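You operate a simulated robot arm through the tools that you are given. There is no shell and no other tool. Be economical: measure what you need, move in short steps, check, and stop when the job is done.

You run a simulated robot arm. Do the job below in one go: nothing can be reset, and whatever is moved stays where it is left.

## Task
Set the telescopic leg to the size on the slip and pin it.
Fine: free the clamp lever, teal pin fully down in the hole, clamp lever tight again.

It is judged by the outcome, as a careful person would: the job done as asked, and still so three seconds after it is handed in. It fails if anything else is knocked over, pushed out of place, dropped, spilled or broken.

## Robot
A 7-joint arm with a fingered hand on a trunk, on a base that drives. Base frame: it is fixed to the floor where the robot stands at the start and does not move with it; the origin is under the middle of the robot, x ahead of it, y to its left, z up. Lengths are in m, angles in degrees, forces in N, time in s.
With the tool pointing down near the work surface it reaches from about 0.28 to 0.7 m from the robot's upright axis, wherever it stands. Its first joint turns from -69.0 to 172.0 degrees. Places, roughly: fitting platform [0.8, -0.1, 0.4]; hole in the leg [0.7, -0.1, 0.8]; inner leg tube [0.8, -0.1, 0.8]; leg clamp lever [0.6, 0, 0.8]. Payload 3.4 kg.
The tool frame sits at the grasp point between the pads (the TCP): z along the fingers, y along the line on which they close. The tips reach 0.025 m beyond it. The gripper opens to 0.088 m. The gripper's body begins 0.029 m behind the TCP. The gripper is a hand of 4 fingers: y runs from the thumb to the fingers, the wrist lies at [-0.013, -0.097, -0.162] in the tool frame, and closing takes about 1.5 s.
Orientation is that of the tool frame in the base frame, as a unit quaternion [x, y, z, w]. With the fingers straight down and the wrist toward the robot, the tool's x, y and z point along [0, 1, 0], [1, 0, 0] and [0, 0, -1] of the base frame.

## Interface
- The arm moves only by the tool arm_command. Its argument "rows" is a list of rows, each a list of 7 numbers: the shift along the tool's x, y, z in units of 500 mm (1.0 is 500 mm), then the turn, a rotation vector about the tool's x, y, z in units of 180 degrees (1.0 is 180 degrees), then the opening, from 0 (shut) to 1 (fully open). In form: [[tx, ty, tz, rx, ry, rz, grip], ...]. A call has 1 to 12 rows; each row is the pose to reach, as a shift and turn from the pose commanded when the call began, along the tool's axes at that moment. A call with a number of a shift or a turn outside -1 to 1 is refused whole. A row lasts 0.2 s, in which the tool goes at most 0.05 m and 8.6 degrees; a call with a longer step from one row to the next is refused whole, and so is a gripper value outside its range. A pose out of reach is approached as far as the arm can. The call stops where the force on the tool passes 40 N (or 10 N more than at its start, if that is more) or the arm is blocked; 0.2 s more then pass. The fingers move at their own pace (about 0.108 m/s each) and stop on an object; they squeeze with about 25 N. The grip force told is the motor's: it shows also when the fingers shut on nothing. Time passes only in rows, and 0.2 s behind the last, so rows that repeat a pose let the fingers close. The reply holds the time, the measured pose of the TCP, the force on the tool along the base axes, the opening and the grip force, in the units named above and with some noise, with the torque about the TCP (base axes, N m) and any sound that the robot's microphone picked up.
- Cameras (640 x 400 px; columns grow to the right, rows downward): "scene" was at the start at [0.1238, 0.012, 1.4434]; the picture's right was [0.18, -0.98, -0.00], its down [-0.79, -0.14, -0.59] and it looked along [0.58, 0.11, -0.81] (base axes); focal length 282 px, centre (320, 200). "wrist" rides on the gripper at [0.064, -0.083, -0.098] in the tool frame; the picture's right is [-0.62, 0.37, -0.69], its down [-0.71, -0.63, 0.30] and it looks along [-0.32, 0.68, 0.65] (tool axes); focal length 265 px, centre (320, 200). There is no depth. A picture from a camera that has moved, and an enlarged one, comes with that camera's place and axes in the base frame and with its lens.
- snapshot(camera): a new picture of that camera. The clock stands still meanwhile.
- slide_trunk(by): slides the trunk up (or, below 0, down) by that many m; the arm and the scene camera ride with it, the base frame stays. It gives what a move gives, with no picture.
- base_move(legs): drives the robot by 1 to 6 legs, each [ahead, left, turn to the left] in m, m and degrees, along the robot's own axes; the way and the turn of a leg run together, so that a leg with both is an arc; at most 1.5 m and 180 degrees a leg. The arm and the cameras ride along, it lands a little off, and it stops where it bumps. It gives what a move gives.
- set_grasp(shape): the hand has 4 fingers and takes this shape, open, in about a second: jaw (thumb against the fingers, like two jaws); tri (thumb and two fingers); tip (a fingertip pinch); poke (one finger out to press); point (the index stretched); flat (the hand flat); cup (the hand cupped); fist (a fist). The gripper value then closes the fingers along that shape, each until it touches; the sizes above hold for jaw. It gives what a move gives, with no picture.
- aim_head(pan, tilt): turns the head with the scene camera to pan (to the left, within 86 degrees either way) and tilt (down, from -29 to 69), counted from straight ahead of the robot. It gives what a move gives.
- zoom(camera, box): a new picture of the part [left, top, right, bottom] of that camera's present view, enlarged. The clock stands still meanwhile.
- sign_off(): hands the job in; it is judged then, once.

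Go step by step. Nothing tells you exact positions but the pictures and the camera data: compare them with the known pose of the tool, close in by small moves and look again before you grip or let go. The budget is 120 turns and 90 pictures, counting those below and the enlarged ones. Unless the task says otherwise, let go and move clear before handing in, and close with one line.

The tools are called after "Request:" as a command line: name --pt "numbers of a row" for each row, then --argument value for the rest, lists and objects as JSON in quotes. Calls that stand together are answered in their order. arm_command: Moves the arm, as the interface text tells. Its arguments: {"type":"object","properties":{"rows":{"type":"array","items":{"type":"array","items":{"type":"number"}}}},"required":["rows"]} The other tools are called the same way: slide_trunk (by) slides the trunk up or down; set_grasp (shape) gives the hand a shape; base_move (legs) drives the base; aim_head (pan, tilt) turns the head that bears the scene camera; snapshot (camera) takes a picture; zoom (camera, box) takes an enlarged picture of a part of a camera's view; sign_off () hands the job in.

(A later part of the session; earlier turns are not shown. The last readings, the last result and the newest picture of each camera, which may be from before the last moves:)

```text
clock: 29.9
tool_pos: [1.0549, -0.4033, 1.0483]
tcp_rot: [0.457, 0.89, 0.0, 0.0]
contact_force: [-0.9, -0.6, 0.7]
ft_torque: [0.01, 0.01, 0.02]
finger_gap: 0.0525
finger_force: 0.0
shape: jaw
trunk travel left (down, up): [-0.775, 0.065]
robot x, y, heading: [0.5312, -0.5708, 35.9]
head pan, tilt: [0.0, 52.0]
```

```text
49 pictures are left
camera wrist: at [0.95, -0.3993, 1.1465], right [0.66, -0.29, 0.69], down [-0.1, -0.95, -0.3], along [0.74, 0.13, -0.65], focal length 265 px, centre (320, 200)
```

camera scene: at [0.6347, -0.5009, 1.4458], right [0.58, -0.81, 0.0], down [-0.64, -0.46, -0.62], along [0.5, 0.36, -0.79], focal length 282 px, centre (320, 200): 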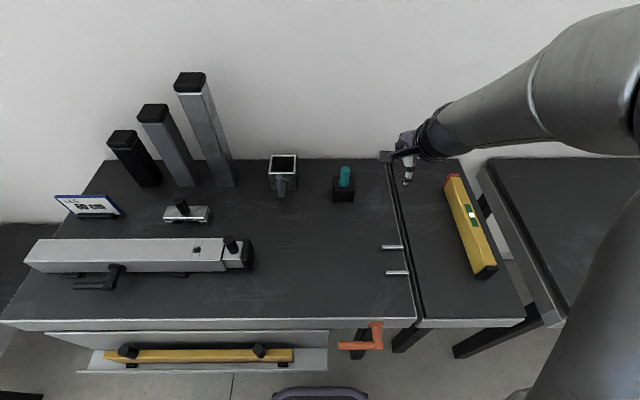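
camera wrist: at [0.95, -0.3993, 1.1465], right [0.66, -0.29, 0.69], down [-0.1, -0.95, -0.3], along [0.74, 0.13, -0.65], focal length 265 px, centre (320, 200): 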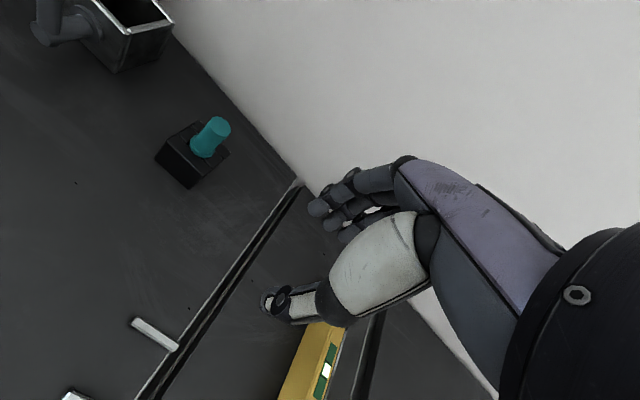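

The pin is at about u 0.842, v 0.755 by both cameras. I move the open hand above it and look.

Request:
arm_command --pt "0.05 0.065 0 0 0 0 0.85" --pt "0.1 0.13 0 0 0 0 0.85" --pt "0.15 0.195 0 0 0 0 0.85" --pt "0.198 0.26 0 0 0 0 0.85" --pt "0.198 0.26 0.08 0 0 0 0.85" --pt "0.198 0.26 0.13 0 0 0 0.85"

Request:
snapshot --camera "wrist"

Request:
zoom --camera "scene" --box '[290, 120, 410, 220]'

```text
clock: 31.3
tool_pos: [1.1049, -0.2468, 0.9813]
tcp_rot: [0.458, 0.889, 0.0, 0.001]
contact_force: [-0.1, -0.2, 0.1]
ft_torque: [0.0, 0.0, 0.01]
finger_gap: 0.0745
finger_force: 0.2
shape: jaw
trunk travel left (down, up): [-0.775, 0.065]
robot x, y, heading: [0.5323, -0.5736, 35.4]
head pan, tilt: [0.0, 52.0]
```

```text
48 pictures are left
camera wrist: at [0.9997, -0.2433, 1.0805], right [0.66, -0.29, 0.69], down [-0.1, -0.95, -0.3], along [0.74, 0.13, -0.65], focal length 265 px, centre (320, 200)
```

wrist: 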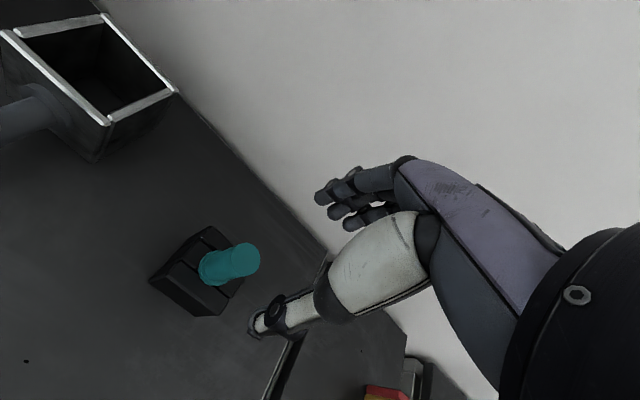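

```text
4.00 times, centred on (350, 170) of scene
camera zoom: at [0.6352, -0.5, 1.4458], right [0.58, -0.81, 0.0], down [-0.64, -0.46, -0.62], along [0.5, 0.36, -0.79], focal length 1129 px, centre (200, 320)
```

zoom: 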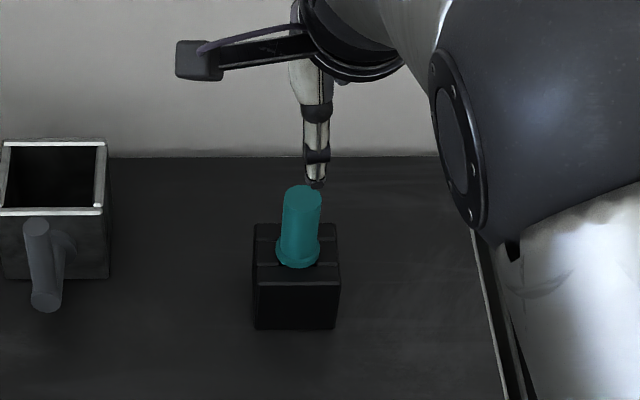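

Pin is about 3 mm left of the tool axis; I correct, descend around it and close.

Request:
arm_command --pt "0.006 0.003 0.07 0 0 0 0.85" --pt "0.006 0.003 0.14 0 0 0 0.85" --pt "0.006 0.003 0.206 0 0 0 0.85" --pt "0.006 0.003 0.206 0 0 0 0.5" --pt "0.006 0.003 0.206 0 0 0 0.0" --pt "0.006 0.003 0.206 0 0 0 0.0" --pt "0.006 0.003 0.206 0 0 0 0.0" --pt "0.006 0.003 0.206 0 0 0 0.0"

Request:
snapshot --camera "wrist"

Request:
zoom --camera "scene" --box '[290, 120, 410, 220]'

```text
clock: 33.1
tool_pos: [1.1033, -0.2416, 0.8821]
tcp_rot: [0.457, 0.889, 0.0, 0.0]
contact_force: [-0.5, -0.6, 0.5]
ft_torque: [0.06, 0.01, 0.0]
finger_gap: 0.0183
finger_force: 25.0
shape: jaw
trunk travel left (down, up): [-0.775, 0.065]
robot x, y, heading: [0.5332, -0.5717, 35.6]
head pan, tilt: [0.0, 52.0]
```

```text
46 pictures are left
camera wrist: at [0.9978, -0.2389, 0.9796], right [0.66, -0.29, 0.69], down [-0.1, -0.95, -0.3], along [0.74, 0.13, -0.65], focal length 265 px, centre (320, 200)
```

wrist: 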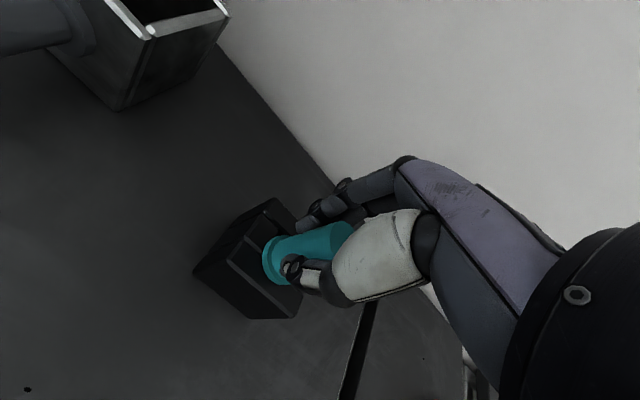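

```text
4.00 times, centred on (350, 170) of scene
camera zoom: at [0.635, -0.5006, 1.4458], right [0.58, -0.81, 0.0], down [-0.64, -0.46, -0.62], along [0.5, 0.36, -0.79], focal length 1129 px, centre (200, 320)
```

zoom: 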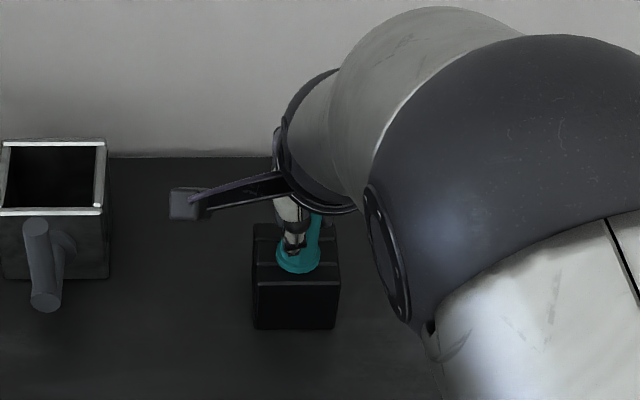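

The pin is gripped, slightly off-centre. I lift straight up and check it.

Request:
arm_command --pt "0 0 -0.04 0 0 0 0.0" --pt "0 0 -0.1 0 0 0 0.0" --pt "0 0 -0.16 0 0 0 0.0" --pt "0 0 -0.2 0 0 0 0.0"

Request:
snapshot --camera "wrist"

Request:
zoom --camera "scene" --box '[290, 120, 410, 220]'

```text
clock: 34.1
tool_pos: [1.105, -0.2434, 0.9798]
tcp_rot: [0.457, 0.889, 0.0, 0.0]
contact_force: [0.5, 0.2, -0.8]
ft_torque: [-0.03, -0.02, -0.02]
finger_gap: 0.0181
finger_force: 25.1
shape: jaw
trunk travel left (down, up): [-0.775, 0.065]
robot x, y, heading: [0.5337, -0.5739, 35.6]
head pan, tilt: [0.0, 52.0]
```

```text
44 pictures are left
camera wrist: at [0.9988, -0.2395, 1.0784], right [0.66, -0.29, 0.69], down [-0.1, -0.95, -0.3], along [0.74, 0.13, -0.65], focal length 265 px, centre (320, 200)
```

wrist: 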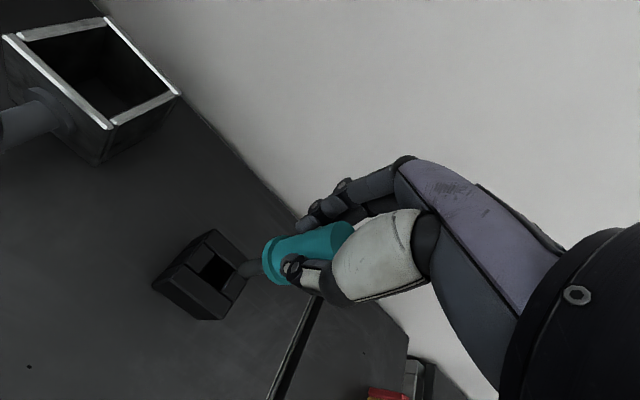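

```text
4.00 times, centred on (350, 170) of scene
camera zoom: at [0.6348, -0.5009, 1.4458], right [0.58, -0.81, 0.0], down [-0.64, -0.46, -0.62], along [0.5, 0.36, -0.79], focal length 1129 px, centre (200, 320)
```

zoom: 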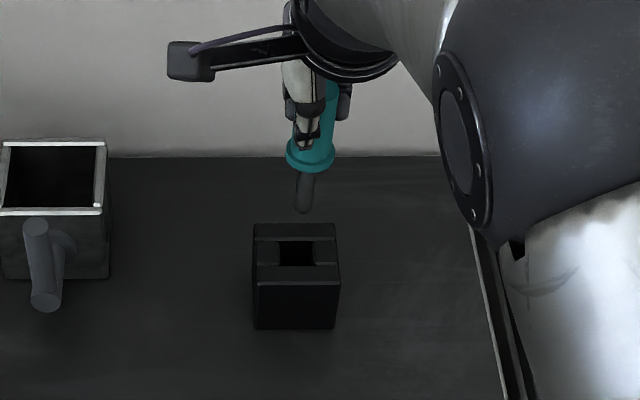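

The pin is held upright, its axis about 6 mm right of the tool axis and its tip 0.093 below the TCP. I raise it, bring it back toward the leg, then across to above the window.

Request:
arm_command --pt "0 0 -0.08 0 0 0 0" --pt "0 -0.08 -0.12 0 0 0 0" --pt "0 -0.16 -0.12 0 0 0 0" --pt "0 -0.24 -0.12 0 0 0 0" --pt "0 -0.32 -0.12 0 0 0 0" --pt "0 -0.38 -0.12 0 0 0 0" --pt "0.05 -0.428 -0.12 0 0 0 0" --pt "0.13 -0.428 -0.12 0 0 0 0" --pt "0.21 -0.428 -0.12 0 0 0 0" --pt "0.29 -0.428 -0.12 0 0 0 0" --pt "0.37 -0.428 -0.12 0 0 0 0" --pt "0.45 -0.428 -0.12 0 0 0 0"

Request:
arm_command --pt "0.07 0 0 0 0 0 0" --pt "0.14 0 0 0 0 0 0" --pt "0.21 0 0 0 0 0 0" --pt "0.26 0 0 0 0 0 0" --pt "0.27 0 0 0 0 0 0" --pt "0.27 0 0 0 0 0 0"

Request:
aim_head --pan 25 --tilt 52

Request:
snapshot --camera "scene"

Request:
snapshot --camera "wrist"

```text
clock: 36.7
tool_pos: [0.8051, -0.1801, 1.0631]
tcp_rot: [0.462, 0.886, 0.02, -0.017]
contact_force: [-0.4, 1.1, -1.0]
ft_torque: [0.0, 0.01, 0.02]
finger_gap: 0.0178
finger_force: 25.3
shape: jaw
out of reach, approached as far as the arm can: row 7
trunk travel left (down, up): [-0.775, 0.065]
robot x, y, heading: [0.5324, -0.5722, 35.5]
head pan, tilt: [0.0, 52.0]
```

```text
clock: 38.1
tool_pos: [0.7268, -0.0839, 1.0428]
tcp_rot: [0.457, 0.889, 0.0, 0.0]
contact_force: [-0.4, 0.0, -0.7]
ft_torque: [0.0, -0.03, 0.04]
finger_gap: 0.0178
finger_force: 24.9
shape: jaw
out of reach, approached as far as the arm can: row 4, 5, 6
trunk travel left (down, up): [-0.775, 0.065]
robot x, y, heading: [0.5334, -0.5702, 35.7]
head pan, tilt: [0.0, 52.0]
```

```text
clock: 39.0
tool_pos: [0.7277, -0.0839, 1.0438]
tcp_rot: [0.457, 0.889, 0.0, 0.0]
contact_force: [0.3, 0.0, -1.1]
ft_torque: [0.0, 0.01, 0.01]
finger_gap: 0.0178
finger_force: 24.8
shape: jaw
trunk travel left (down, up): [-0.775, 0.065]
robot x, y, heading: [0.5335, -0.5723, 35.9]
head pan, tilt: [25.0, 52.0]
```

```text
42 pictures are left
camera scene: at [0.6106, -0.4789, 1.4458], right [0.87, -0.49, 0.0], down [-0.39, -0.69, -0.62], along [0.3, 0.54, -0.79], focal length 282 px, centre (320, 200)
```

scene: 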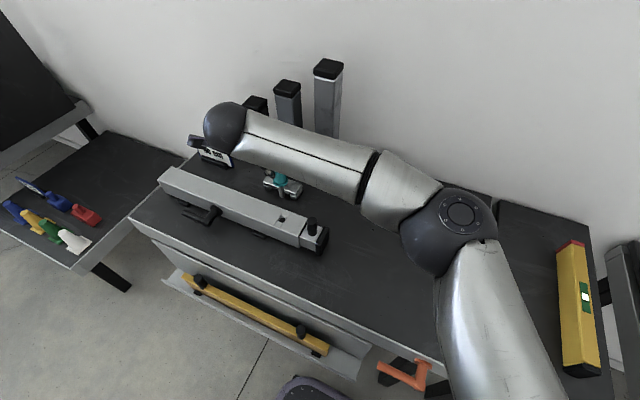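

```text
41 pictures are left
camera wrist: at [0.6224, -0.0806, 1.141], right [0.66, -0.29, 0.69], down [-0.1, -0.95, -0.3], along [0.74, 0.13, -0.65], focal length 265 px, centre (320, 200)
```

wrist: 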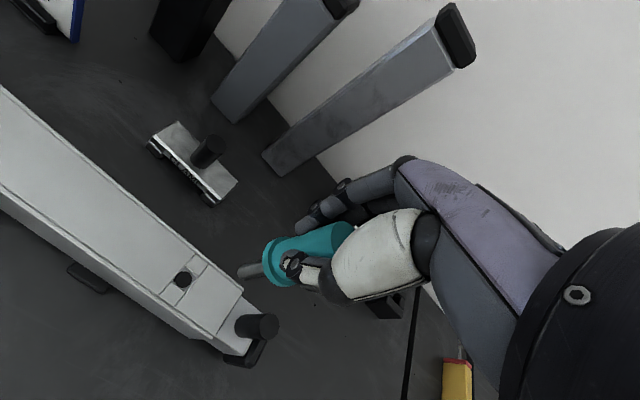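

The pin is near the window but the arm is at its reach edge here. I move the arm back right, then drive the base 0.25 m left for a comfortable pose.

Request:
arm_command --pt "-0.08 0 0 0 0 0 0" --pt "-0.16 0 0 0 0 0 0" --pt "-0.24 0 0 0 0 0 0" --pt "-0.32 0 0 0 0 0 0" --pt "-0.4 0 0 0 0 0 0" --pt "-0.48 0 0 0 0 0 0"

Request:
base_move --legs '[[-0.06, 0, 0], [0, 0.25, 0]]'

Request:
aim_head --pan 0 --tilt 52

Request:
snapshot --camera "scene"

```text
clock: 40.4
tool_pos: [0.8671, -0.2817, 1.0416]
tcp_rot: [0.458, 0.889, 0.0, 0.0]
contact_force: [0.4, 0.6, -1.3]
ft_torque: [0.01, -0.03, 0.01]
finger_gap: 0.0175
finger_force: 24.8
shape: jaw
trunk travel left (down, up): [-0.775, 0.065]
robot x, y, heading: [0.5343, -0.5722, 35.8]
head pan, tilt: [25.0, 52.0]
```

```text
clock: 42.8
tool_pos: [0.6762, -0.115, 1.0415]
tcp_rot: [0.459, 0.889, 0.0, 0.0]
contact_force: [0.2, 0.4, -0.8]
ft_torque: [-0.01, -0.01, -0.02]
finger_gap: 0.0176
finger_force: 25.2
shape: jaw
trunk travel left (down, up): [-0.775, 0.065]
robot x, y, heading: [0.339, -0.4033, 35.2]
head pan, tilt: [25.0, 52.0]
```

```text
clock: 43.7
tool_pos: [0.6769, -0.1152, 1.0412]
tcp_rot: [0.459, 0.888, 0.0, 0.0]
contact_force: [0.5, -0.1, -0.8]
ft_torque: [0.02, 0.01, 0.0]
finger_gap: 0.0177
finger_force: 25.3
shape: jaw
trunk travel left (down, up): [-0.775, 0.065]
robot x, y, heading: [0.3399, -0.4035, 35.4]
head pan, tilt: [0.0, 52.0]
```

```text
40 pictures are left
camera scene: at [0.443, -0.3347, 1.4458], right [0.58, -0.81, 0.0], down [-0.64, -0.46, -0.62], along [0.5, 0.36, -0.79], focal length 282 px, centre (320, 200)
```

scene: 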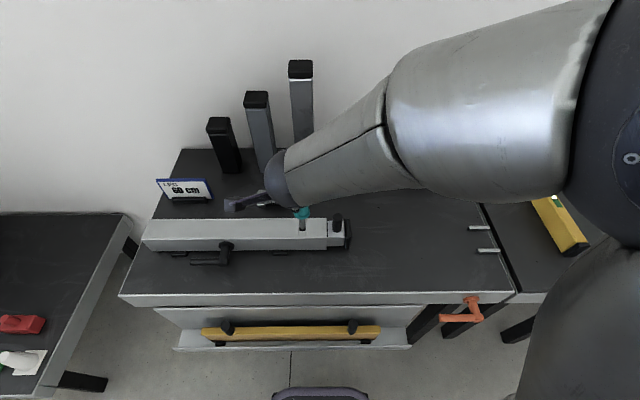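

Now the pin is in front of the leg at a comfortable reach. I move it over the hole and lower to just above the sleeve.

Request:
arm_command --pt "0.007 0.06 0 0 0 0 0" --pt "0.014 0.12 0 0 0 0 0" --pt "0.014 0.12 0.06 0 0 0 0" --pt "0.014 0.12 0.12 0 0 0 0" --pt "0.014 0.12 0.155 0 0 0 0" --pt "0.014 0.12 0.155 0 0 0 0"

Request:
zoom --camera "scene" --box '[260, 190, 360, 260]'

Request:
zoom --camera "wrist" --box '[120, 170, 360, 320]'

```text
clock: 45.1
tool_pos: [0.7322, -0.0728, 0.9834]
tcp_rot: [0.476, 0.879, 0.023, -0.027]
contact_force: [-0.2, -0.3, -1.1]
ft_torque: [0.0, 0.0, -0.03]
finger_gap: 0.0178
finger_force: 24.9
shape: jaw
trunk travel left (down, up): [-0.775, 0.065]
robot x, y, heading: [0.337, -0.4036, 35.4]
head pan, tilt: [0.0, 52.0]
```

```text
5.71 times, centred on (310, 225) of scene
camera zoom: at [0.4426, -0.335, 1.4459], right [0.58, -0.82, 0.0], down [-0.64, -0.46, -0.62], along [0.5, 0.36, -0.79], focal length 1613 px, centre (377, 57)
```

zoom: 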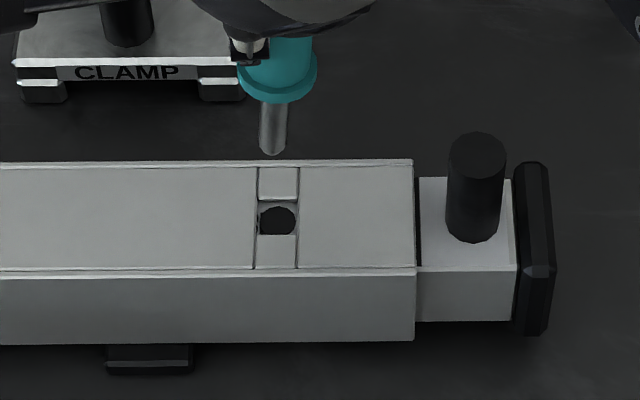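

```text
2.67 times, centred on (240, 245) of wrist
camera zoom: at [0.6299, -0.072, 1.0844], right [0.66, -0.36, 0.65], down [-0.15, -0.92, -0.36], along [0.73, 0.14, -0.67], focal length 708 px, centre (533, 80)
```

zoom: 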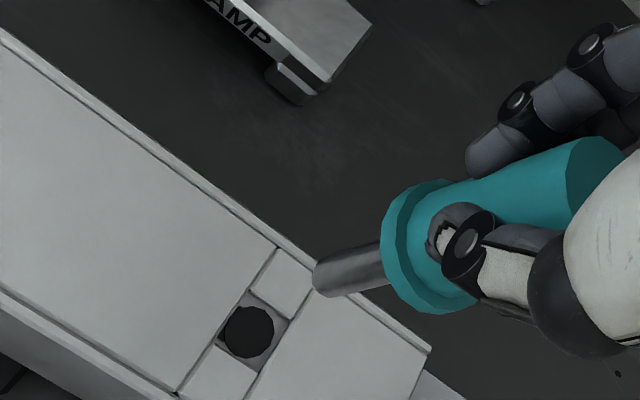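

The arm seems to lag behind the commanded pose with a small tilt; I hold briefly and read again.

Request:
arm_command --pt "0 0 0 0 0 0 0" --pt "0 0 0 0 0 0 0" --pt "0 0 0 0 0 0 0"

```text
clock: 45.9
tool_pos: [0.7334, -0.0761, 0.9792]
tcp_rot: [0.48, 0.877, 0.018, -0.028]
contact_force: [0.1, -0.9, -1.0]
ft_torque: [0.02, 0.01, -0.02]
finger_gap: 0.0176
finger_force: 24.7
shape: jaw
trunk travel left (down, up): [-0.775, 0.065]
robot x, y, heading: [0.3395, -0.4075, 35.1]
head pan, tilt: [0.0, 52.0]
```

Still off by a few degrees, so the arm is near a joint limit in this posture. I raise and move right a bit to see whether it recovers.

Request:
arm_command --pt "0 0 -0.06 0 0 0 0" --pt "-0.05 0 -0.12 0 0 0 0" --pt "-0.12 0 -0.12 0 0 0 0" --pt "-0.18 0 -0.12 0 0 0 0" --pt "-0.18 0 -0.12 0 0 0 0"

Request:
snapshot --camera "scene"

```text
clock: 47.1
tool_pos: [0.7729, -0.1492, 1.0238]
tcp_rot: [0.459, 0.888, 0.0, 0.0]
contact_force: [0.2, 0.5, -1.0]
ft_torque: [0.01, 0.04, 0.0]
finger_gap: 0.0173
finger_force: 25.0
shape: jaw
trunk travel left (down, up): [-0.775, 0.065]
robot x, y, heading: [0.3402, -0.4066, 35.1]
head pan, tilt: [0.0, 52.0]
```

```text
37 pictures are left
camera scene: at [0.443, -0.3342, 1.4458], right [0.58, -0.82, 0.0], down [-0.64, -0.46, -0.62], along [0.5, 0.36, -0.79], focal length 282 px, centre (320, 200)
```

scene: 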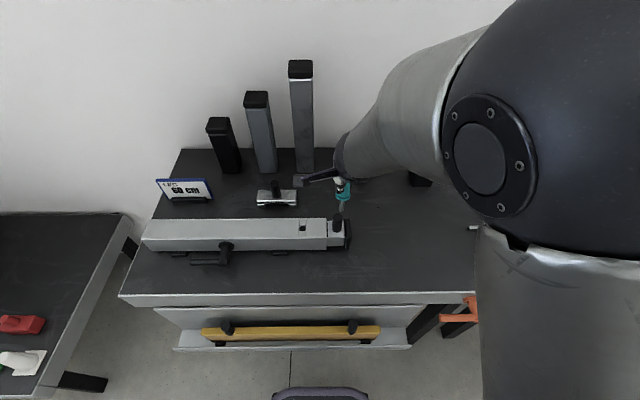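

Recovered exactly here. I move left slowly at this height back to the hole.

Request:
arm_command --pt "0.05 0 0 0 0 0 0" --pt "0.1 0 0 0 0 0 0" --pt "0.15 0 0 0 0 0 0" --pt "0.18 0 0 0 0 0 0" --pt "0.18 0 0 0 0 0 0" --pt "0.18 0 0 0 0 0 0"

```text
clock: 48.5
tool_pos: [0.7272, -0.0762, 1.0341]
tcp_rot: [0.469, 0.883, 0.012, -0.018]
contact_force: [-0.8, 0.0, -0.5]
ft_torque: [0.01, 0.0, 0.0]
finger_gap: 0.0172
finger_force: 25.0
shape: jaw
trunk travel left (down, up): [-0.775, 0.065]
robot x, y, heading: [0.3403, -0.4077, 35.3]
head pan, tilt: [0.0, 52.0]
```

Something limits the arm leftward in this posture, so I'll put the target on the robot's right: move the hand right, then drive the base 0.2 m left.

Request:
arm_command --pt "-0.05 0 0 0 0 0 0" --pt "-0.12 0 0 0 0 0 0" --pt "-0.2 0 0 0 0 0 0" --pt "-0.28 0 0 0 0 0 0" --pt "-0.36 0 0 0 0 0 0" --pt "-0.42 0 0 0 0 0 0"

Request:
base_move --legs '[[0, 0.2, 0]]'

Request:
snapshot --camera "scene"

```text
clock: 49.9
tool_pos: [0.8452, -0.2471, 1.0231]
tcp_rot: [0.459, 0.888, 0.0, 0.0]
contact_force: [-0.4, 0.2, -0.8]
ft_torque: [0.01, 0.01, -0.01]
finger_gap: 0.0178
finger_force: 24.9
shape: jaw
trunk travel left (down, up): [-0.775, 0.065]
robot x, y, heading: [0.3388, -0.4074, 35.3]
head pan, tilt: [0.0, 52.0]
```

```text
clock: 51.5
tool_pos: [0.7271, -0.0833, 1.0245]
tcp_rot: [0.459, 0.888, 0.0, 0.0]
contact_force: [0.0, 0.2, -0.2]
ft_torque: [-0.03, 0.03, 0.0]
finger_gap: 0.0177
finger_force: 25.2
shape: jaw
trunk travel left (down, up): [-0.775, 0.065]
robot x, y, heading: [0.2236, -0.2477, 35.2]
head pan, tilt: [0.0, 52.0]
```

```text
36 pictures are left
camera scene: at [0.3267, -0.1707, 1.4458], right [0.58, -0.82, 0.0], down [-0.64, -0.46, -0.62], along [0.5, 0.36, -0.79], focal length 282 px, centre (320, 200)
```

scene: 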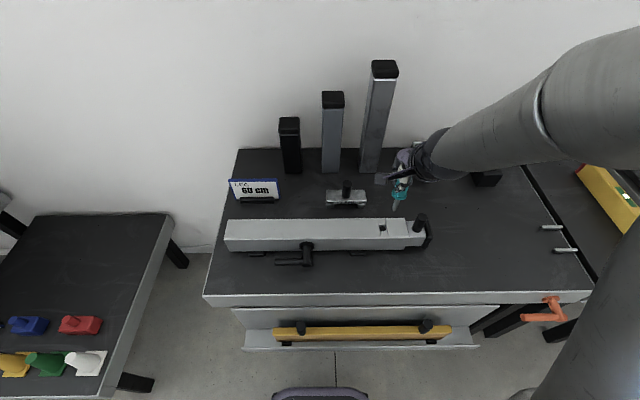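

Now the hand reaches comfortably. I shift 1 cm left and lower the tip to just above the sleeve.

Request:
arm_command --pt "0.02 0.001 0 0 0 0 0" --pt "0.02 0.001 0.06 0 0 0 0" --pt "0.02 0.001 0.115 0 0 0 0" --pt "0.02 0.001 0.115 0 0 0 0" --pt "0.02 0.001 0.115 0 0 0 0"

Request:
zoom --camera "scene" --box '[340, 190, 440, 260]'

Request:
zoom --camera "wrist" --box '[120, 170, 360, 320]'

```text
clock: 52.7
tool_pos: [0.7223, -0.075, 0.9642]
tcp_rot: [0.459, 0.888, 0.0, 0.0]
contact_force: [-0.6, -0.4, -0.4]
ft_torque: [0.03, -0.04, -0.01]
finger_gap: 0.0172
finger_force: 25.4
shape: jaw
trunk travel left (down, up): [-0.775, 0.065]
robot x, y, heading: [0.222, -0.2429, 35.2]
head pan, tilt: [0.0, 52.0]
```

```text
5.71 times, centred on (390, 225) of scene
camera zoom: at [0.3273, -0.171, 1.4458], right [0.58, -0.82, 0.0], down [-0.64, -0.46, -0.62], along [0.5, 0.36, -0.79], focal length 1613 px, centre (-80, 57)
```

zoom: 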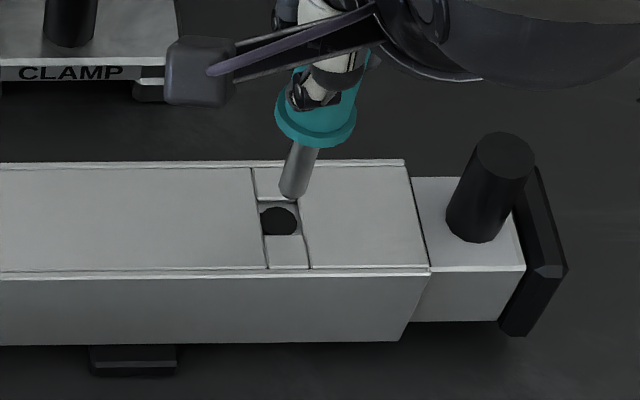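

```text
2.67 times, centred on (240, 245) of wrist
camera zoom: at [0.6176, -0.0702, 1.0627], right [0.66, -0.29, 0.69], down [-0.1, -0.95, -0.3], along [0.75, 0.13, -0.65], focal length 708 px, centre (533, 80)
```

zoom: 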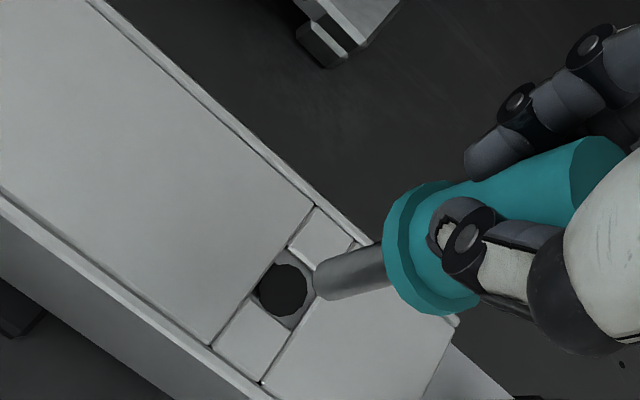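

Both cameras put the pin tip within about 1 mm of the hole's axis. I nudge 1 mm left and lower gently 3.5 cm.

Request:
arm_command --pt "0.002 0.001 0.0 0 0 0 0" --pt "0.002 0.001 0.02 0 0 0 0" --pt "0.002 0.001 0.035 0 0 0 0" --pt "0.002 0.001 0.05 0 0 0 0" --pt "0.002 0.001 0.06 0 0 0 0" --pt "0.002 0.001 0.07 0 0 0 0"

Request:
zoom --camera "scene" --box '[340, 190, 440, 260]'

Request:
zoom --camera "wrist" --box '[120, 170, 360, 320]'

```text
clock: 54.1
tool_pos: [0.722, -0.0741, 0.9315]
tcp_rot: [0.459, 0.888, 0.0, 0.0]
contact_force: [0.1, -0.5, -0.7]
ft_torque: [-0.01, -0.04, 0.02]
finger_gap: 0.0174
finger_force: 24.4
shape: jaw
trunk travel left (down, up): [-0.775, 0.065]
robot x, y, heading: [0.2211, -0.244, 35.4]
head pan, tilt: [0.0, 52.0]
```

```text
5.71 times, centred on (390, 225) of scene
camera zoom: at [0.3272, -0.1711, 1.4458], right [0.58, -0.82, 0.0], down [-0.64, -0.46, -0.62], along [0.5, 0.36, -0.79], focal length 1613 px, centre (-80, 57)
```

zoom: 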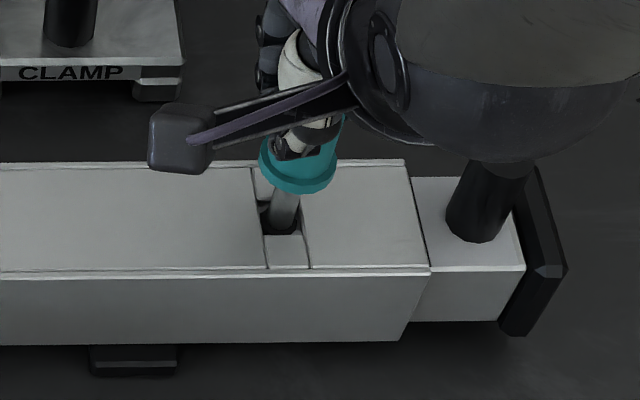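

```text
2.67 times, centred on (240, 245) of wrist
camera zoom: at [0.617, -0.0694, 1.0289], right [0.66, -0.29, 0.69], down [-0.1, -0.95, -0.3], along [0.75, 0.13, -0.65], focal length 708 px, centre (533, 80)
```

zoom: 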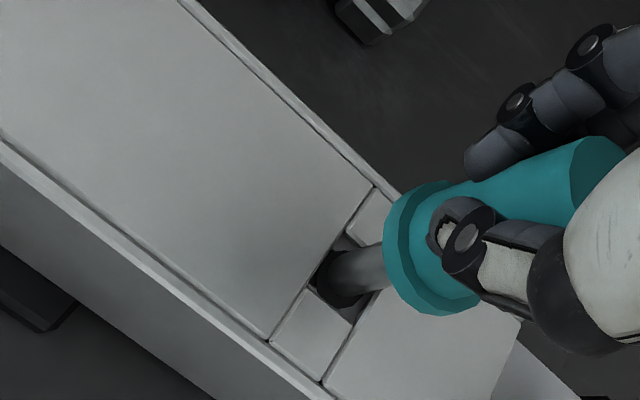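

The pin has entered the hole with no force. I lower the rest of the way until the collar seats.

Request:
arm_command --pt "0 0 0.02 0 0 0 0" --pt "0 0 0.04 0 0 0 0" --pt "0 0 0.05 0 0 0 0" --pt "0 0 0.06 0 0 0 0" --pt "0 0 0.068 0 0 0 0" --pt "0 0 0.076 0 0 0 0" --pt "0 0 0.084 0 0 0 0" --pt "0 0 0.092 0 0 0 0"

Request:
zoom --camera "scene" --box '[340, 190, 440, 260]'

Request:
zoom --camera "wrist" --box '[120, 170, 360, 320]'

```text
clock: 55.9
tool_pos: [0.7218, -0.0731, 0.8844]
tcp_rot: [0.459, 0.888, 0.001, 0.001]
contact_force: [-0.5, 4.1, 5.2]
ft_torque: [0.0, -0.08, 0.04]
finger_gap: 0.0153
finger_force: 24.8
shape: jaw
trunk travel left (down, up): [-0.775, 0.065]
robot x, y, heading: [0.2238, -0.2414, 35.6]
head pan, tilt: [0.0, 52.0]
```

```text
5.71 times, centred on (390, 225) of scene
camera zoom: at [0.3258, -0.1702, 1.4458], right [0.58, -0.82, 0.0], down [-0.64, -0.46, -0.62], along [0.5, 0.36, -0.79], focal length 1613 px, centre (-80, 57)
```

zoom: 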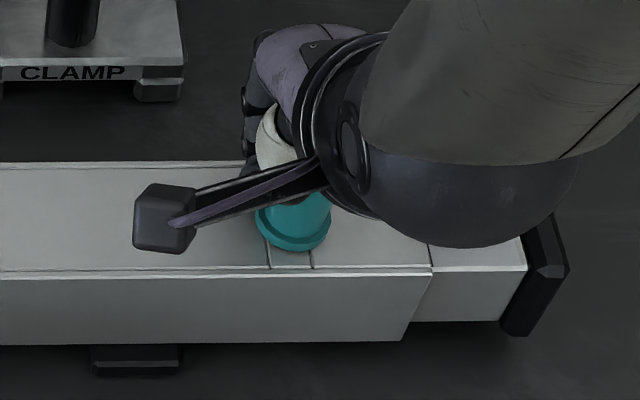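

```text
2.67 times, centred on (240, 245) of wrist
camera zoom: at [0.6162, -0.0689, 0.9833], right [0.66, -0.29, 0.69], down [-0.1, -0.95, -0.3], along [0.75, 0.13, -0.65], focal length 708 px, centre (533, 80)
```

zoom: 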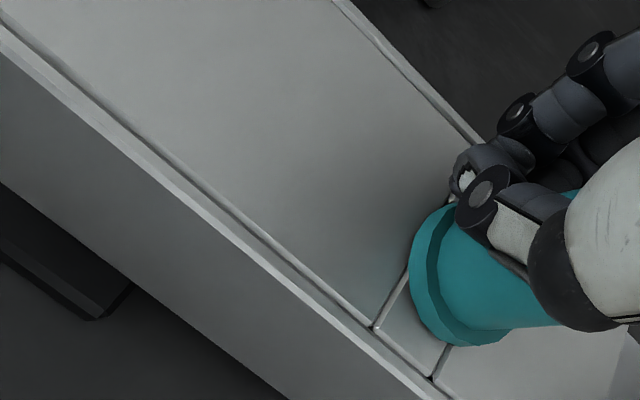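

The collar looks seated on the sleeve. I open, lift straight off and check.

Request:
arm_command --pt "0 0 0 0 0 0 0.4" --pt "0 0 0 0 0 0 0.7" --pt "0 0 0 0 0 0 0.8" --pt "0 0 0 0 0 0 0.8" --pt "0 0 -0.08 0 0 0 0.8" --pt "0 0 -0.16 0 0 0 0.8" --pt "0 0 -0.24 0 0 0 0.8" --pt "-0.09 0 -0.26 0 0 0 0.8" --pt "-0.18 0 -0.26 0 0 0 0.8" --pt "-0.27 0 -0.26 0 0 0 0.8"

Request:
zoom --camera "scene" --box '[340, 190, 440, 260]'

Request:
snapshot --camera "wrist"

```text
clock: 58.1
tool_pos: [0.8059, -0.1858, 1.0144]
tcp_rot: [0.46, 0.888, 0.0, -0.001]
contact_force: [0.0, -0.5, -0.2]
ft_torque: [-0.03, 0.0, 0.0]
finger_gap: 0.0704
finger_force: 0.2
shape: jaw
trunk travel left (down, up): [-0.775, 0.065]
robot x, y, heading: [0.2226, -0.2424, 35.4]
head pan, tilt: [0.0, 52.0]
```

```text
5.71 times, centred on (390, 225) of scene
camera zoom: at [0.3279, -0.1736, 1.4459], right [0.58, -0.82, 0.0], down [-0.64, -0.45, -0.62], along [0.5, 0.36, -0.79], focal length 1613 px, centre (-80, 57)
```

zoom: 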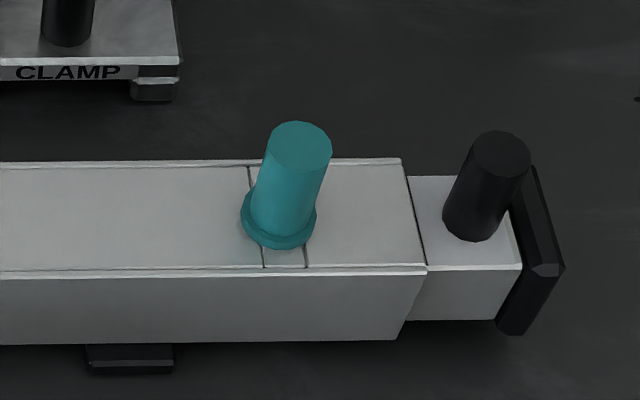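

```text
28 pictures are left
camera wrist: at [0.6996, -0.182, 1.112], right [0.66, -0.29, 0.69], down [-0.1, -0.95, -0.31], along [0.74, 0.13, -0.65], focal length 265 px, centre (320, 200)
```

wrist: 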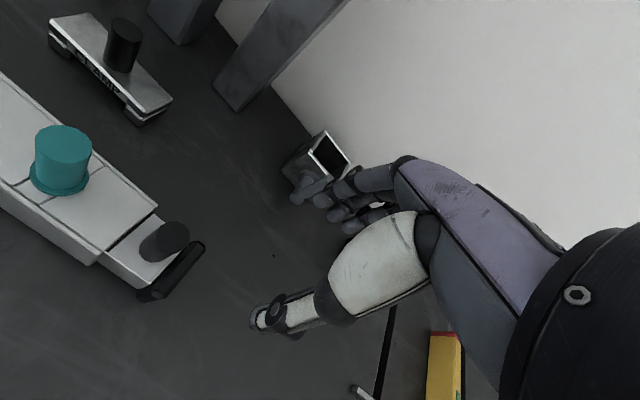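

The pin is fully seated with its collar on the sleeve. Next I drive 0.16 m left so the lever is within easy reach and look at the lever.

Request:
base_move --legs '[[0, 0.16, 0]]'

Request:
snapshot --camera "scene"

```text
clock: 59.5
tool_pos: [0.71, -0.0512, 1.0144]
tcp_rot: [0.459, 0.888, 0.0, 0.0]
contact_force: [-0.5, -1.1, 0.7]
ft_torque: [0.02, 0.01, -0.02]
finger_gap: 0.0701
finger_force: 0.0
shape: jaw
trunk travel left (down, up): [-0.775, 0.065]
robot x, y, heading: [0.1301, -0.111, 35.2]
head pan, tilt: [0.0, 52.0]
```

```text
27 pictures are left
camera scene: at [0.2332, -0.039, 1.4458], right [0.58, -0.82, 0.0], down [-0.64, -0.46, -0.62], along [0.5, 0.36, -0.79], focal length 282 px, centre (320, 200)
```

scene: 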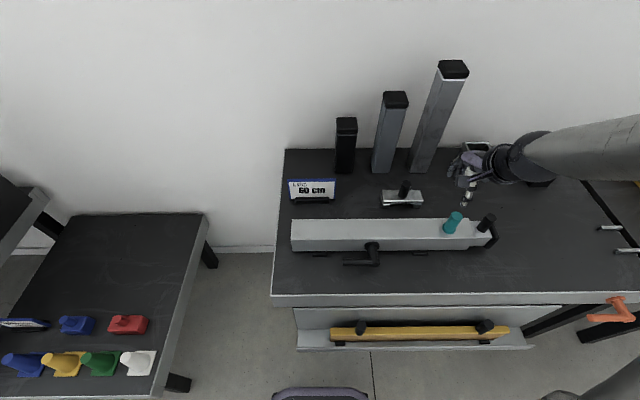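

Request:
zoom --camera "scene" --box '[320, 220, 420, 290]'

```text
5.71 times, centred on (370, 255) of scene
camera zoom: at [0.2332, -0.039, 1.4458], right [0.58, -0.82, 0.0], down [-0.64, -0.46, -0.62], along [0.5, 0.36, -0.79], focal length 1613 px, centre (34, -114)
```

zoom: 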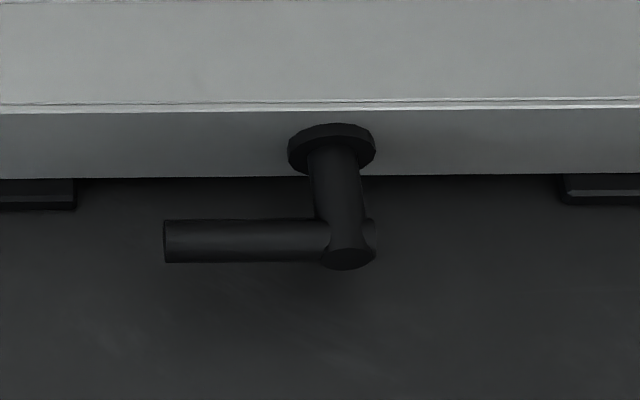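

The lever handle lies horizontal from u 0.30 to 0.225 at v 0.472. I bring the open hand above its outer end, with pads in front and behind.

Request:
arm_command --pt "0.03 -0.08 0 0 0 0 0.6" --pt "0.08 -0.156 0 0 0 0 0.6" --pt "0.17 -0.156 0 0 0 0 0.6" --pt "0.26 -0.156 0 0 0 0 0.6" --pt "0.34 -0.156 0 0 0 0 0.6" --pt "0.418 -0.156 0 0 0 0 0.6" --pt "0.418 -0.156 0.08 0 0 0 0.6" --pt "0.418 -0.156 0.16 0 0 0 0.6" --pt "0.418 -0.156 0.22 0 0 0 0.6" --pt "0.418 -0.156 0.22 0 0 0 0.6"

Request:
snapshot --camera "wrist"

```text
clock: 61.7
tool_pos: [0.5257, 0.0742, 0.9043]
tcp_rot: [0.459, 0.888, 0.0, 0.0]
contact_force: [-0.6, 0.5, -0.5]
ft_torque: [0.02, -0.01, 0.02]
finger_gap: 0.0531
finger_force: 0.0
shape: jaw
trunk travel left (down, up): [-0.775, 0.065]
robot x, y, heading: [0.1258, -0.1094, 35.3]
head pan, tilt: [0.0, 52.0]
```

```text
25 pictures are left
camera wrist: at [0.4202, 0.0777, 1.0023], right [0.66, -0.29, 0.69], down [-0.1, -0.95, -0.31], along [0.75, 0.13, -0.65], focal length 265 px, centre (320, 200)
```

wrist: 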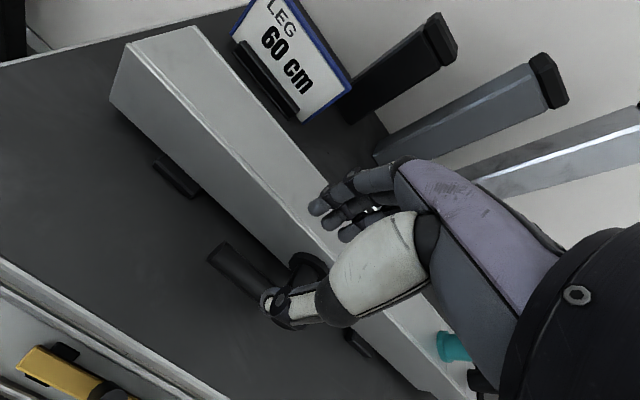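

The handle end is right where the hand expects it. I narrow the opening a little, descend around the handle and close.

Request:
arm_command --pt "0 -0.002 0.05 0 0 0 0.48" --pt "0 -0.002 0.1 0 0 0 0.48" --pt "0 -0.002 0.14 0 0 0 0.48" --pt "0 -0.002 0.164 0 0 0 0.48" --pt "0 -0.002 0.164 0 0 0 0.2" --pt "0 -0.002 0.164 0 0 0 0.0" --pt "0 -0.002 0.164 0 0 0 0.0" --pt "0 -0.002 0.164 0 0 0 0.0"

Request:
snapshot --camera "wrist"

```text
clock: 62.3
tool_pos: [0.5289, 0.0764, 0.8659]
tcp_rot: [0.46, 0.888, 0.014, 0.006]
contact_force: [-6.3, -4.2, 22.7]
ft_torque: [0.21, -0.71, -0.05]
finger_gap: 0.0414
finger_force: 0.1
shape: jaw
trunk travel left (down, up): [-0.775, 0.065]
robot x, y, heading: [0.1275, -0.1114, 35.4]
head pan, tilt: [0.0, 52.0]
stopped in row 3: the force on the tool passed its limit (the readings are from after the stop); the commanded pose is now the measured one
```

```text
24 pictures are left
camera wrist: at [0.421, 0.0789, 0.9612], right [0.64, -0.31, 0.7], down [-0.1, -0.94, -0.33], along [0.76, 0.14, -0.63], focal length 265 px, centre (320, 200)
```

wrist: 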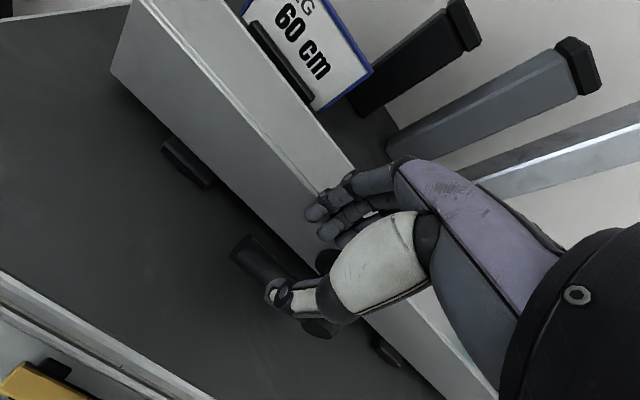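

The fingers touched the leg's top edge, because they sit further back than the thumb when open. I back up, straighten, and re-measure.

Request:
arm_command --pt "0 0 -0.05 0.0097 0 0 0.36" --pt "0 -0.02 -0.1 0.0097 0 0 0.36" --pt "0 -0.02 -0.1 0.0097 0 0 0.36"

Request:
snapshot --camera "wrist"

Request:
snapshot --camera "scene"

```text
clock: 63.1
tool_pos: [0.5215, 0.0722, 0.9128]
tcp_rot: [0.46, 0.888, -0.005, -0.003]
contact_force: [0.4, 0.3, -0.8]
ft_torque: [0.02, -0.03, -0.03]
finger_gap: 0.032
finger_force: 0.1
shape: jaw
trunk travel left (down, up): [-0.775, 0.065]
robot x, y, heading: [0.1334, -0.1078, 35.0]
head pan, tilt: [0.0, 52.0]
```

```text
23 pictures are left
camera wrist: at [0.4175, 0.0769, 1.0116], right [0.66, -0.29, 0.69], down [-0.11, -0.95, -0.3], along [0.74, 0.13, -0.66], focal length 265 px, centre (320, 200)
```

wrist: 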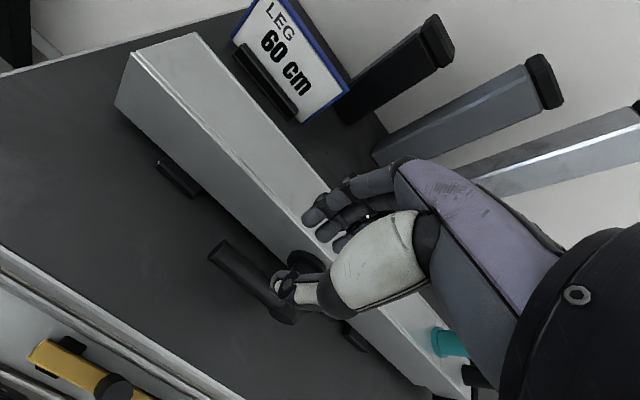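

```text
22 pictures are left
camera scene: at [0.2346, -0.0386, 1.4457], right [0.58, -0.82, 0.0], down [-0.64, -0.46, -0.61], along [0.5, 0.36, -0.79], focal length 282 px, centre (320, 200)
```

scene: 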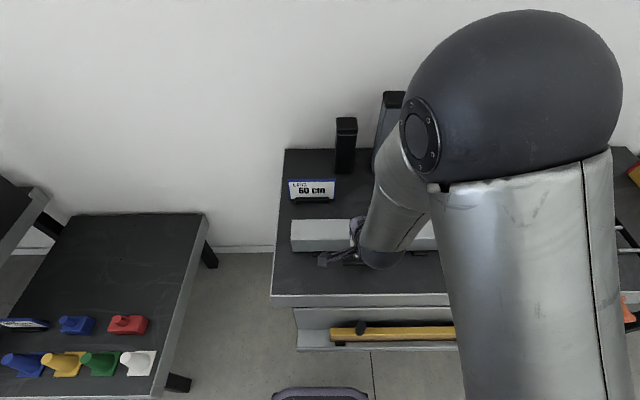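

The leg did not move. The hand is now centred on the handle with a narrower opening; I shift 8 mm left to clear the axle and descend again.

Request:
arm_command --pt "0.016 0 0.05 0 0 0 0.36" --pt "0.016 0 0.1 0 0 0 0.36" --pt "0.016 0 0.14 0 0 0 0.36" --pt "0.016 0 0.178 0 0 0 0.36"

Request:
snapshot --camera "wrist"

```text
clock: 64.1
tool_pos: [0.5132, 0.077, 0.8229]
tcp_rot: [0.46, 0.888, -0.003, -0.003]
contact_force: [-5.1, -2.1, -0.5]
ft_torque: [0.02, -0.03, -0.07]
finger_gap: 0.0309
finger_force: 0.0
shape: jaw
trunk travel left (down, up): [-0.775, 0.065]
robot x, y, heading: [0.1299, -0.1114, 35.4]
head pan, tilt: [0.0, 52.0]
```

```text
21 pictures are left
camera wrist: at [0.4089, 0.081, 0.9209], right [0.66, -0.29, 0.69], down [-0.11, -0.95, -0.3], along [0.74, 0.13, -0.66], focal length 265 px, centre (320, 200)
```

wrist: 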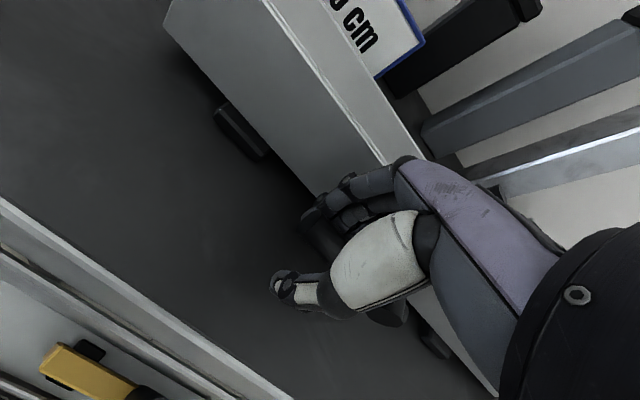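

The fingers are around the handle with only a light touch. I close and lift along the arc.

Request:
arm_command --pt "0 0 0 0 0 0 0.1" --pt "0 0 0 0 0 0 0.0" --pt "0 0 0 0 0 0 0.0" --pt "0 0 0 0 0 0 0.0" --pt "-0.003 0 -0.022 0 0 0 0" --pt "-0.008 0 -0.044 0 0 0 0" --pt "-0.018 0 -0.064 0 0 0 0" --pt "-0.03 0 -0.084 0 0 0 0" --pt "-0.046 0 -0.099 0 0 0 0" --pt "-0.065 0 -0.112 0 0 0 0"

Request:
snapshot --camera "wrist"

```text
clock: 66.3
tool_pos: [0.5302, 0.0574, 0.8794]
tcp_rot: [0.456, 0.89, -0.005, -0.002]
contact_force: [-14.3, 21.6, -9.2]
ft_torque: [0.54, 0.4, 0.06]
finger_gap: 0.0021
finger_force: 24.6
shape: jaw
trunk travel left (down, up): [-0.775, 0.065]
robot x, y, heading: [0.132, -0.1123, 35.2]
head pan, tilt: [0.0, 52.0]
```

```text
20 pictures are left
camera wrist: at [0.4263, 0.0611, 0.9778], right [0.67, -0.29, 0.69], down [-0.1, -0.95, -0.3], along [0.74, 0.13, -0.66], focal length 265 px, centre (320, 200)
```

wrist: 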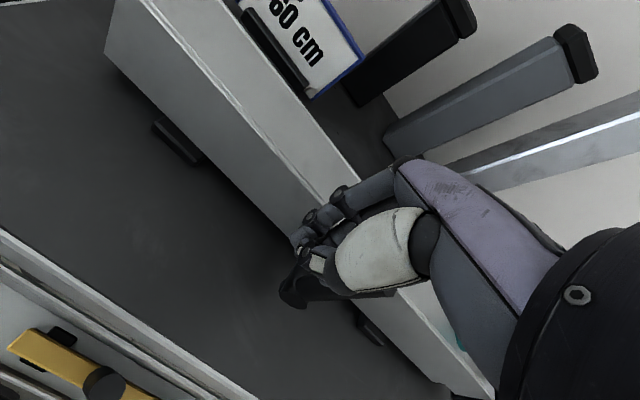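

The fingers are now left of the handle, pushing it right with some resistance at about 60° up. I continue pushing right toward upright.

Request:
arm_command --pt "-0.015 0 -0.002 0 0 0 0" --pt "-0.03 0 -0.004 0 0 0 0" --pt "-0.045 0 -0.004 0 0 0 0" --pt "-0.06 0 -0.004 0 0 0 0" --pt "-0.075 0 -0.004 0 0 0 0" --pt "-0.085 0 -0.004 0 0 0 0"

Request:
snapshot --camera "wrist"

```text
clock: 66.7
tool_pos: [0.5295, 0.0549, 0.8791]
tcp_rot: [0.453, 0.891, -0.003, -0.008]
contact_force: [-10.2, 18.4, -4.7]
ft_torque: [0.36, 0.27, 0.12]
finger_gap: 0.0022
finger_force: 24.6
shape: jaw
trunk travel left (down, up): [-0.775, 0.065]
robot x, y, heading: [0.1268, -0.1106, 35.7]
head pan, tilt: [0.0, 52.0]
stopped in row 1: the force on the tool passed its limit (the readings are from after the stop); the commanded pose is now the measured one
```

```text
19 pictures are left
camera wrist: at [0.4264, 0.0586, 0.979], right [0.67, -0.28, 0.68], down [-0.09, -0.95, -0.3], along [0.73, 0.14, -0.67], focal length 265 px, centre (320, 200)
```

wrist: 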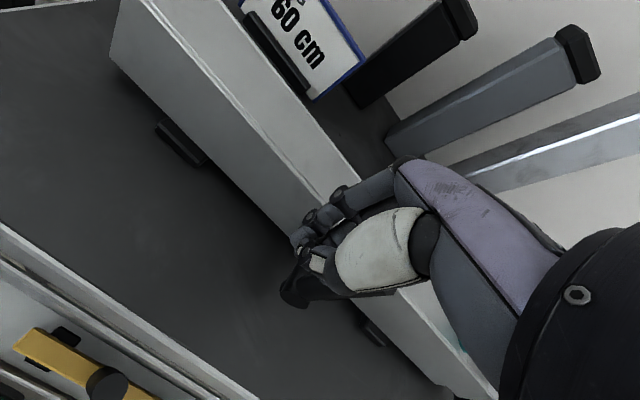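

Blocked now, and given the fingers' spread the handle should be upright at its original stop. I move left, lift clear and look.

Request:
arm_command --pt "0.06 0 0 0 0 0 0" --pt "0.08 0 -0.06 0 0 0 0.0" --pt "0.08 0 -0.15 0 0 0 0.0" --pt "0.08 0 -0.24 0 0 0 0.2" --pt "0.08 0 -0.33 0 0 0 0.5" --pt "0.01 0 -0.36 0 0 0 0.5" --pt "-0.08 0 -0.36 0 0 0 0.5" --pt "-0.17 0 -0.36 0 0 0 0.5" --pt "-0.26 0 -0.36 0 0 0 0.5" --pt "-0.35 0 -0.36 0 0 0 0.5" --pt "-0.44 0 -0.36 0 0 0 0.5"

Request:
snapshot --camera "scene"

Request:
zoom --camera "scene" --box '[320, 200, 440, 290]'

```text
clock: 69.1
tool_pos: [0.6625, -0.1271, 1.0558]
tcp_rot: [0.456, 0.89, -0.003, -0.007]
contact_force: [-0.7, -0.6, 0.3]
ft_torque: [-0.02, 0.01, -0.02]
finger_gap: 0.0436
finger_force: 0.0
shape: jaw
out of reach, approached as far as the arm can: row 5
trunk travel left (down, up): [-0.775, 0.065]
robot x, y, heading: [0.1273, -0.1085, 35.3]
head pan, tilt: [0.0, 52.0]
```

```text
18 pictures are left
camera scene: at [0.2335, -0.04, 1.4459], right [0.58, -0.81, 0.0], down [-0.64, -0.46, -0.62], along [0.5, 0.36, -0.79], focal length 282 px, centre (320, 200)
```

scene: 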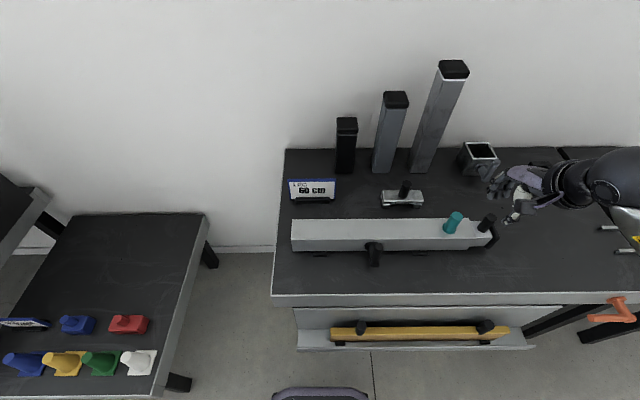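

```text
4.44 times, centred on (380, 245) of scene
camera zoom: at [0.2335, -0.04, 1.4459], right [0.58, -0.81, 0.0], down [-0.64, -0.46, -0.62], along [0.5, 0.36, -0.79], focal length 1254 px, centre (53, 0)
```

zoom: 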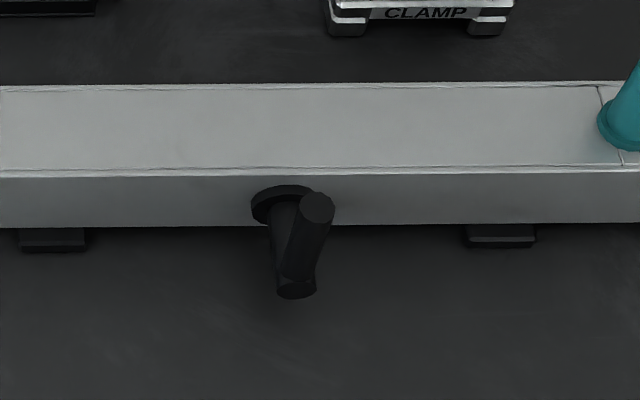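

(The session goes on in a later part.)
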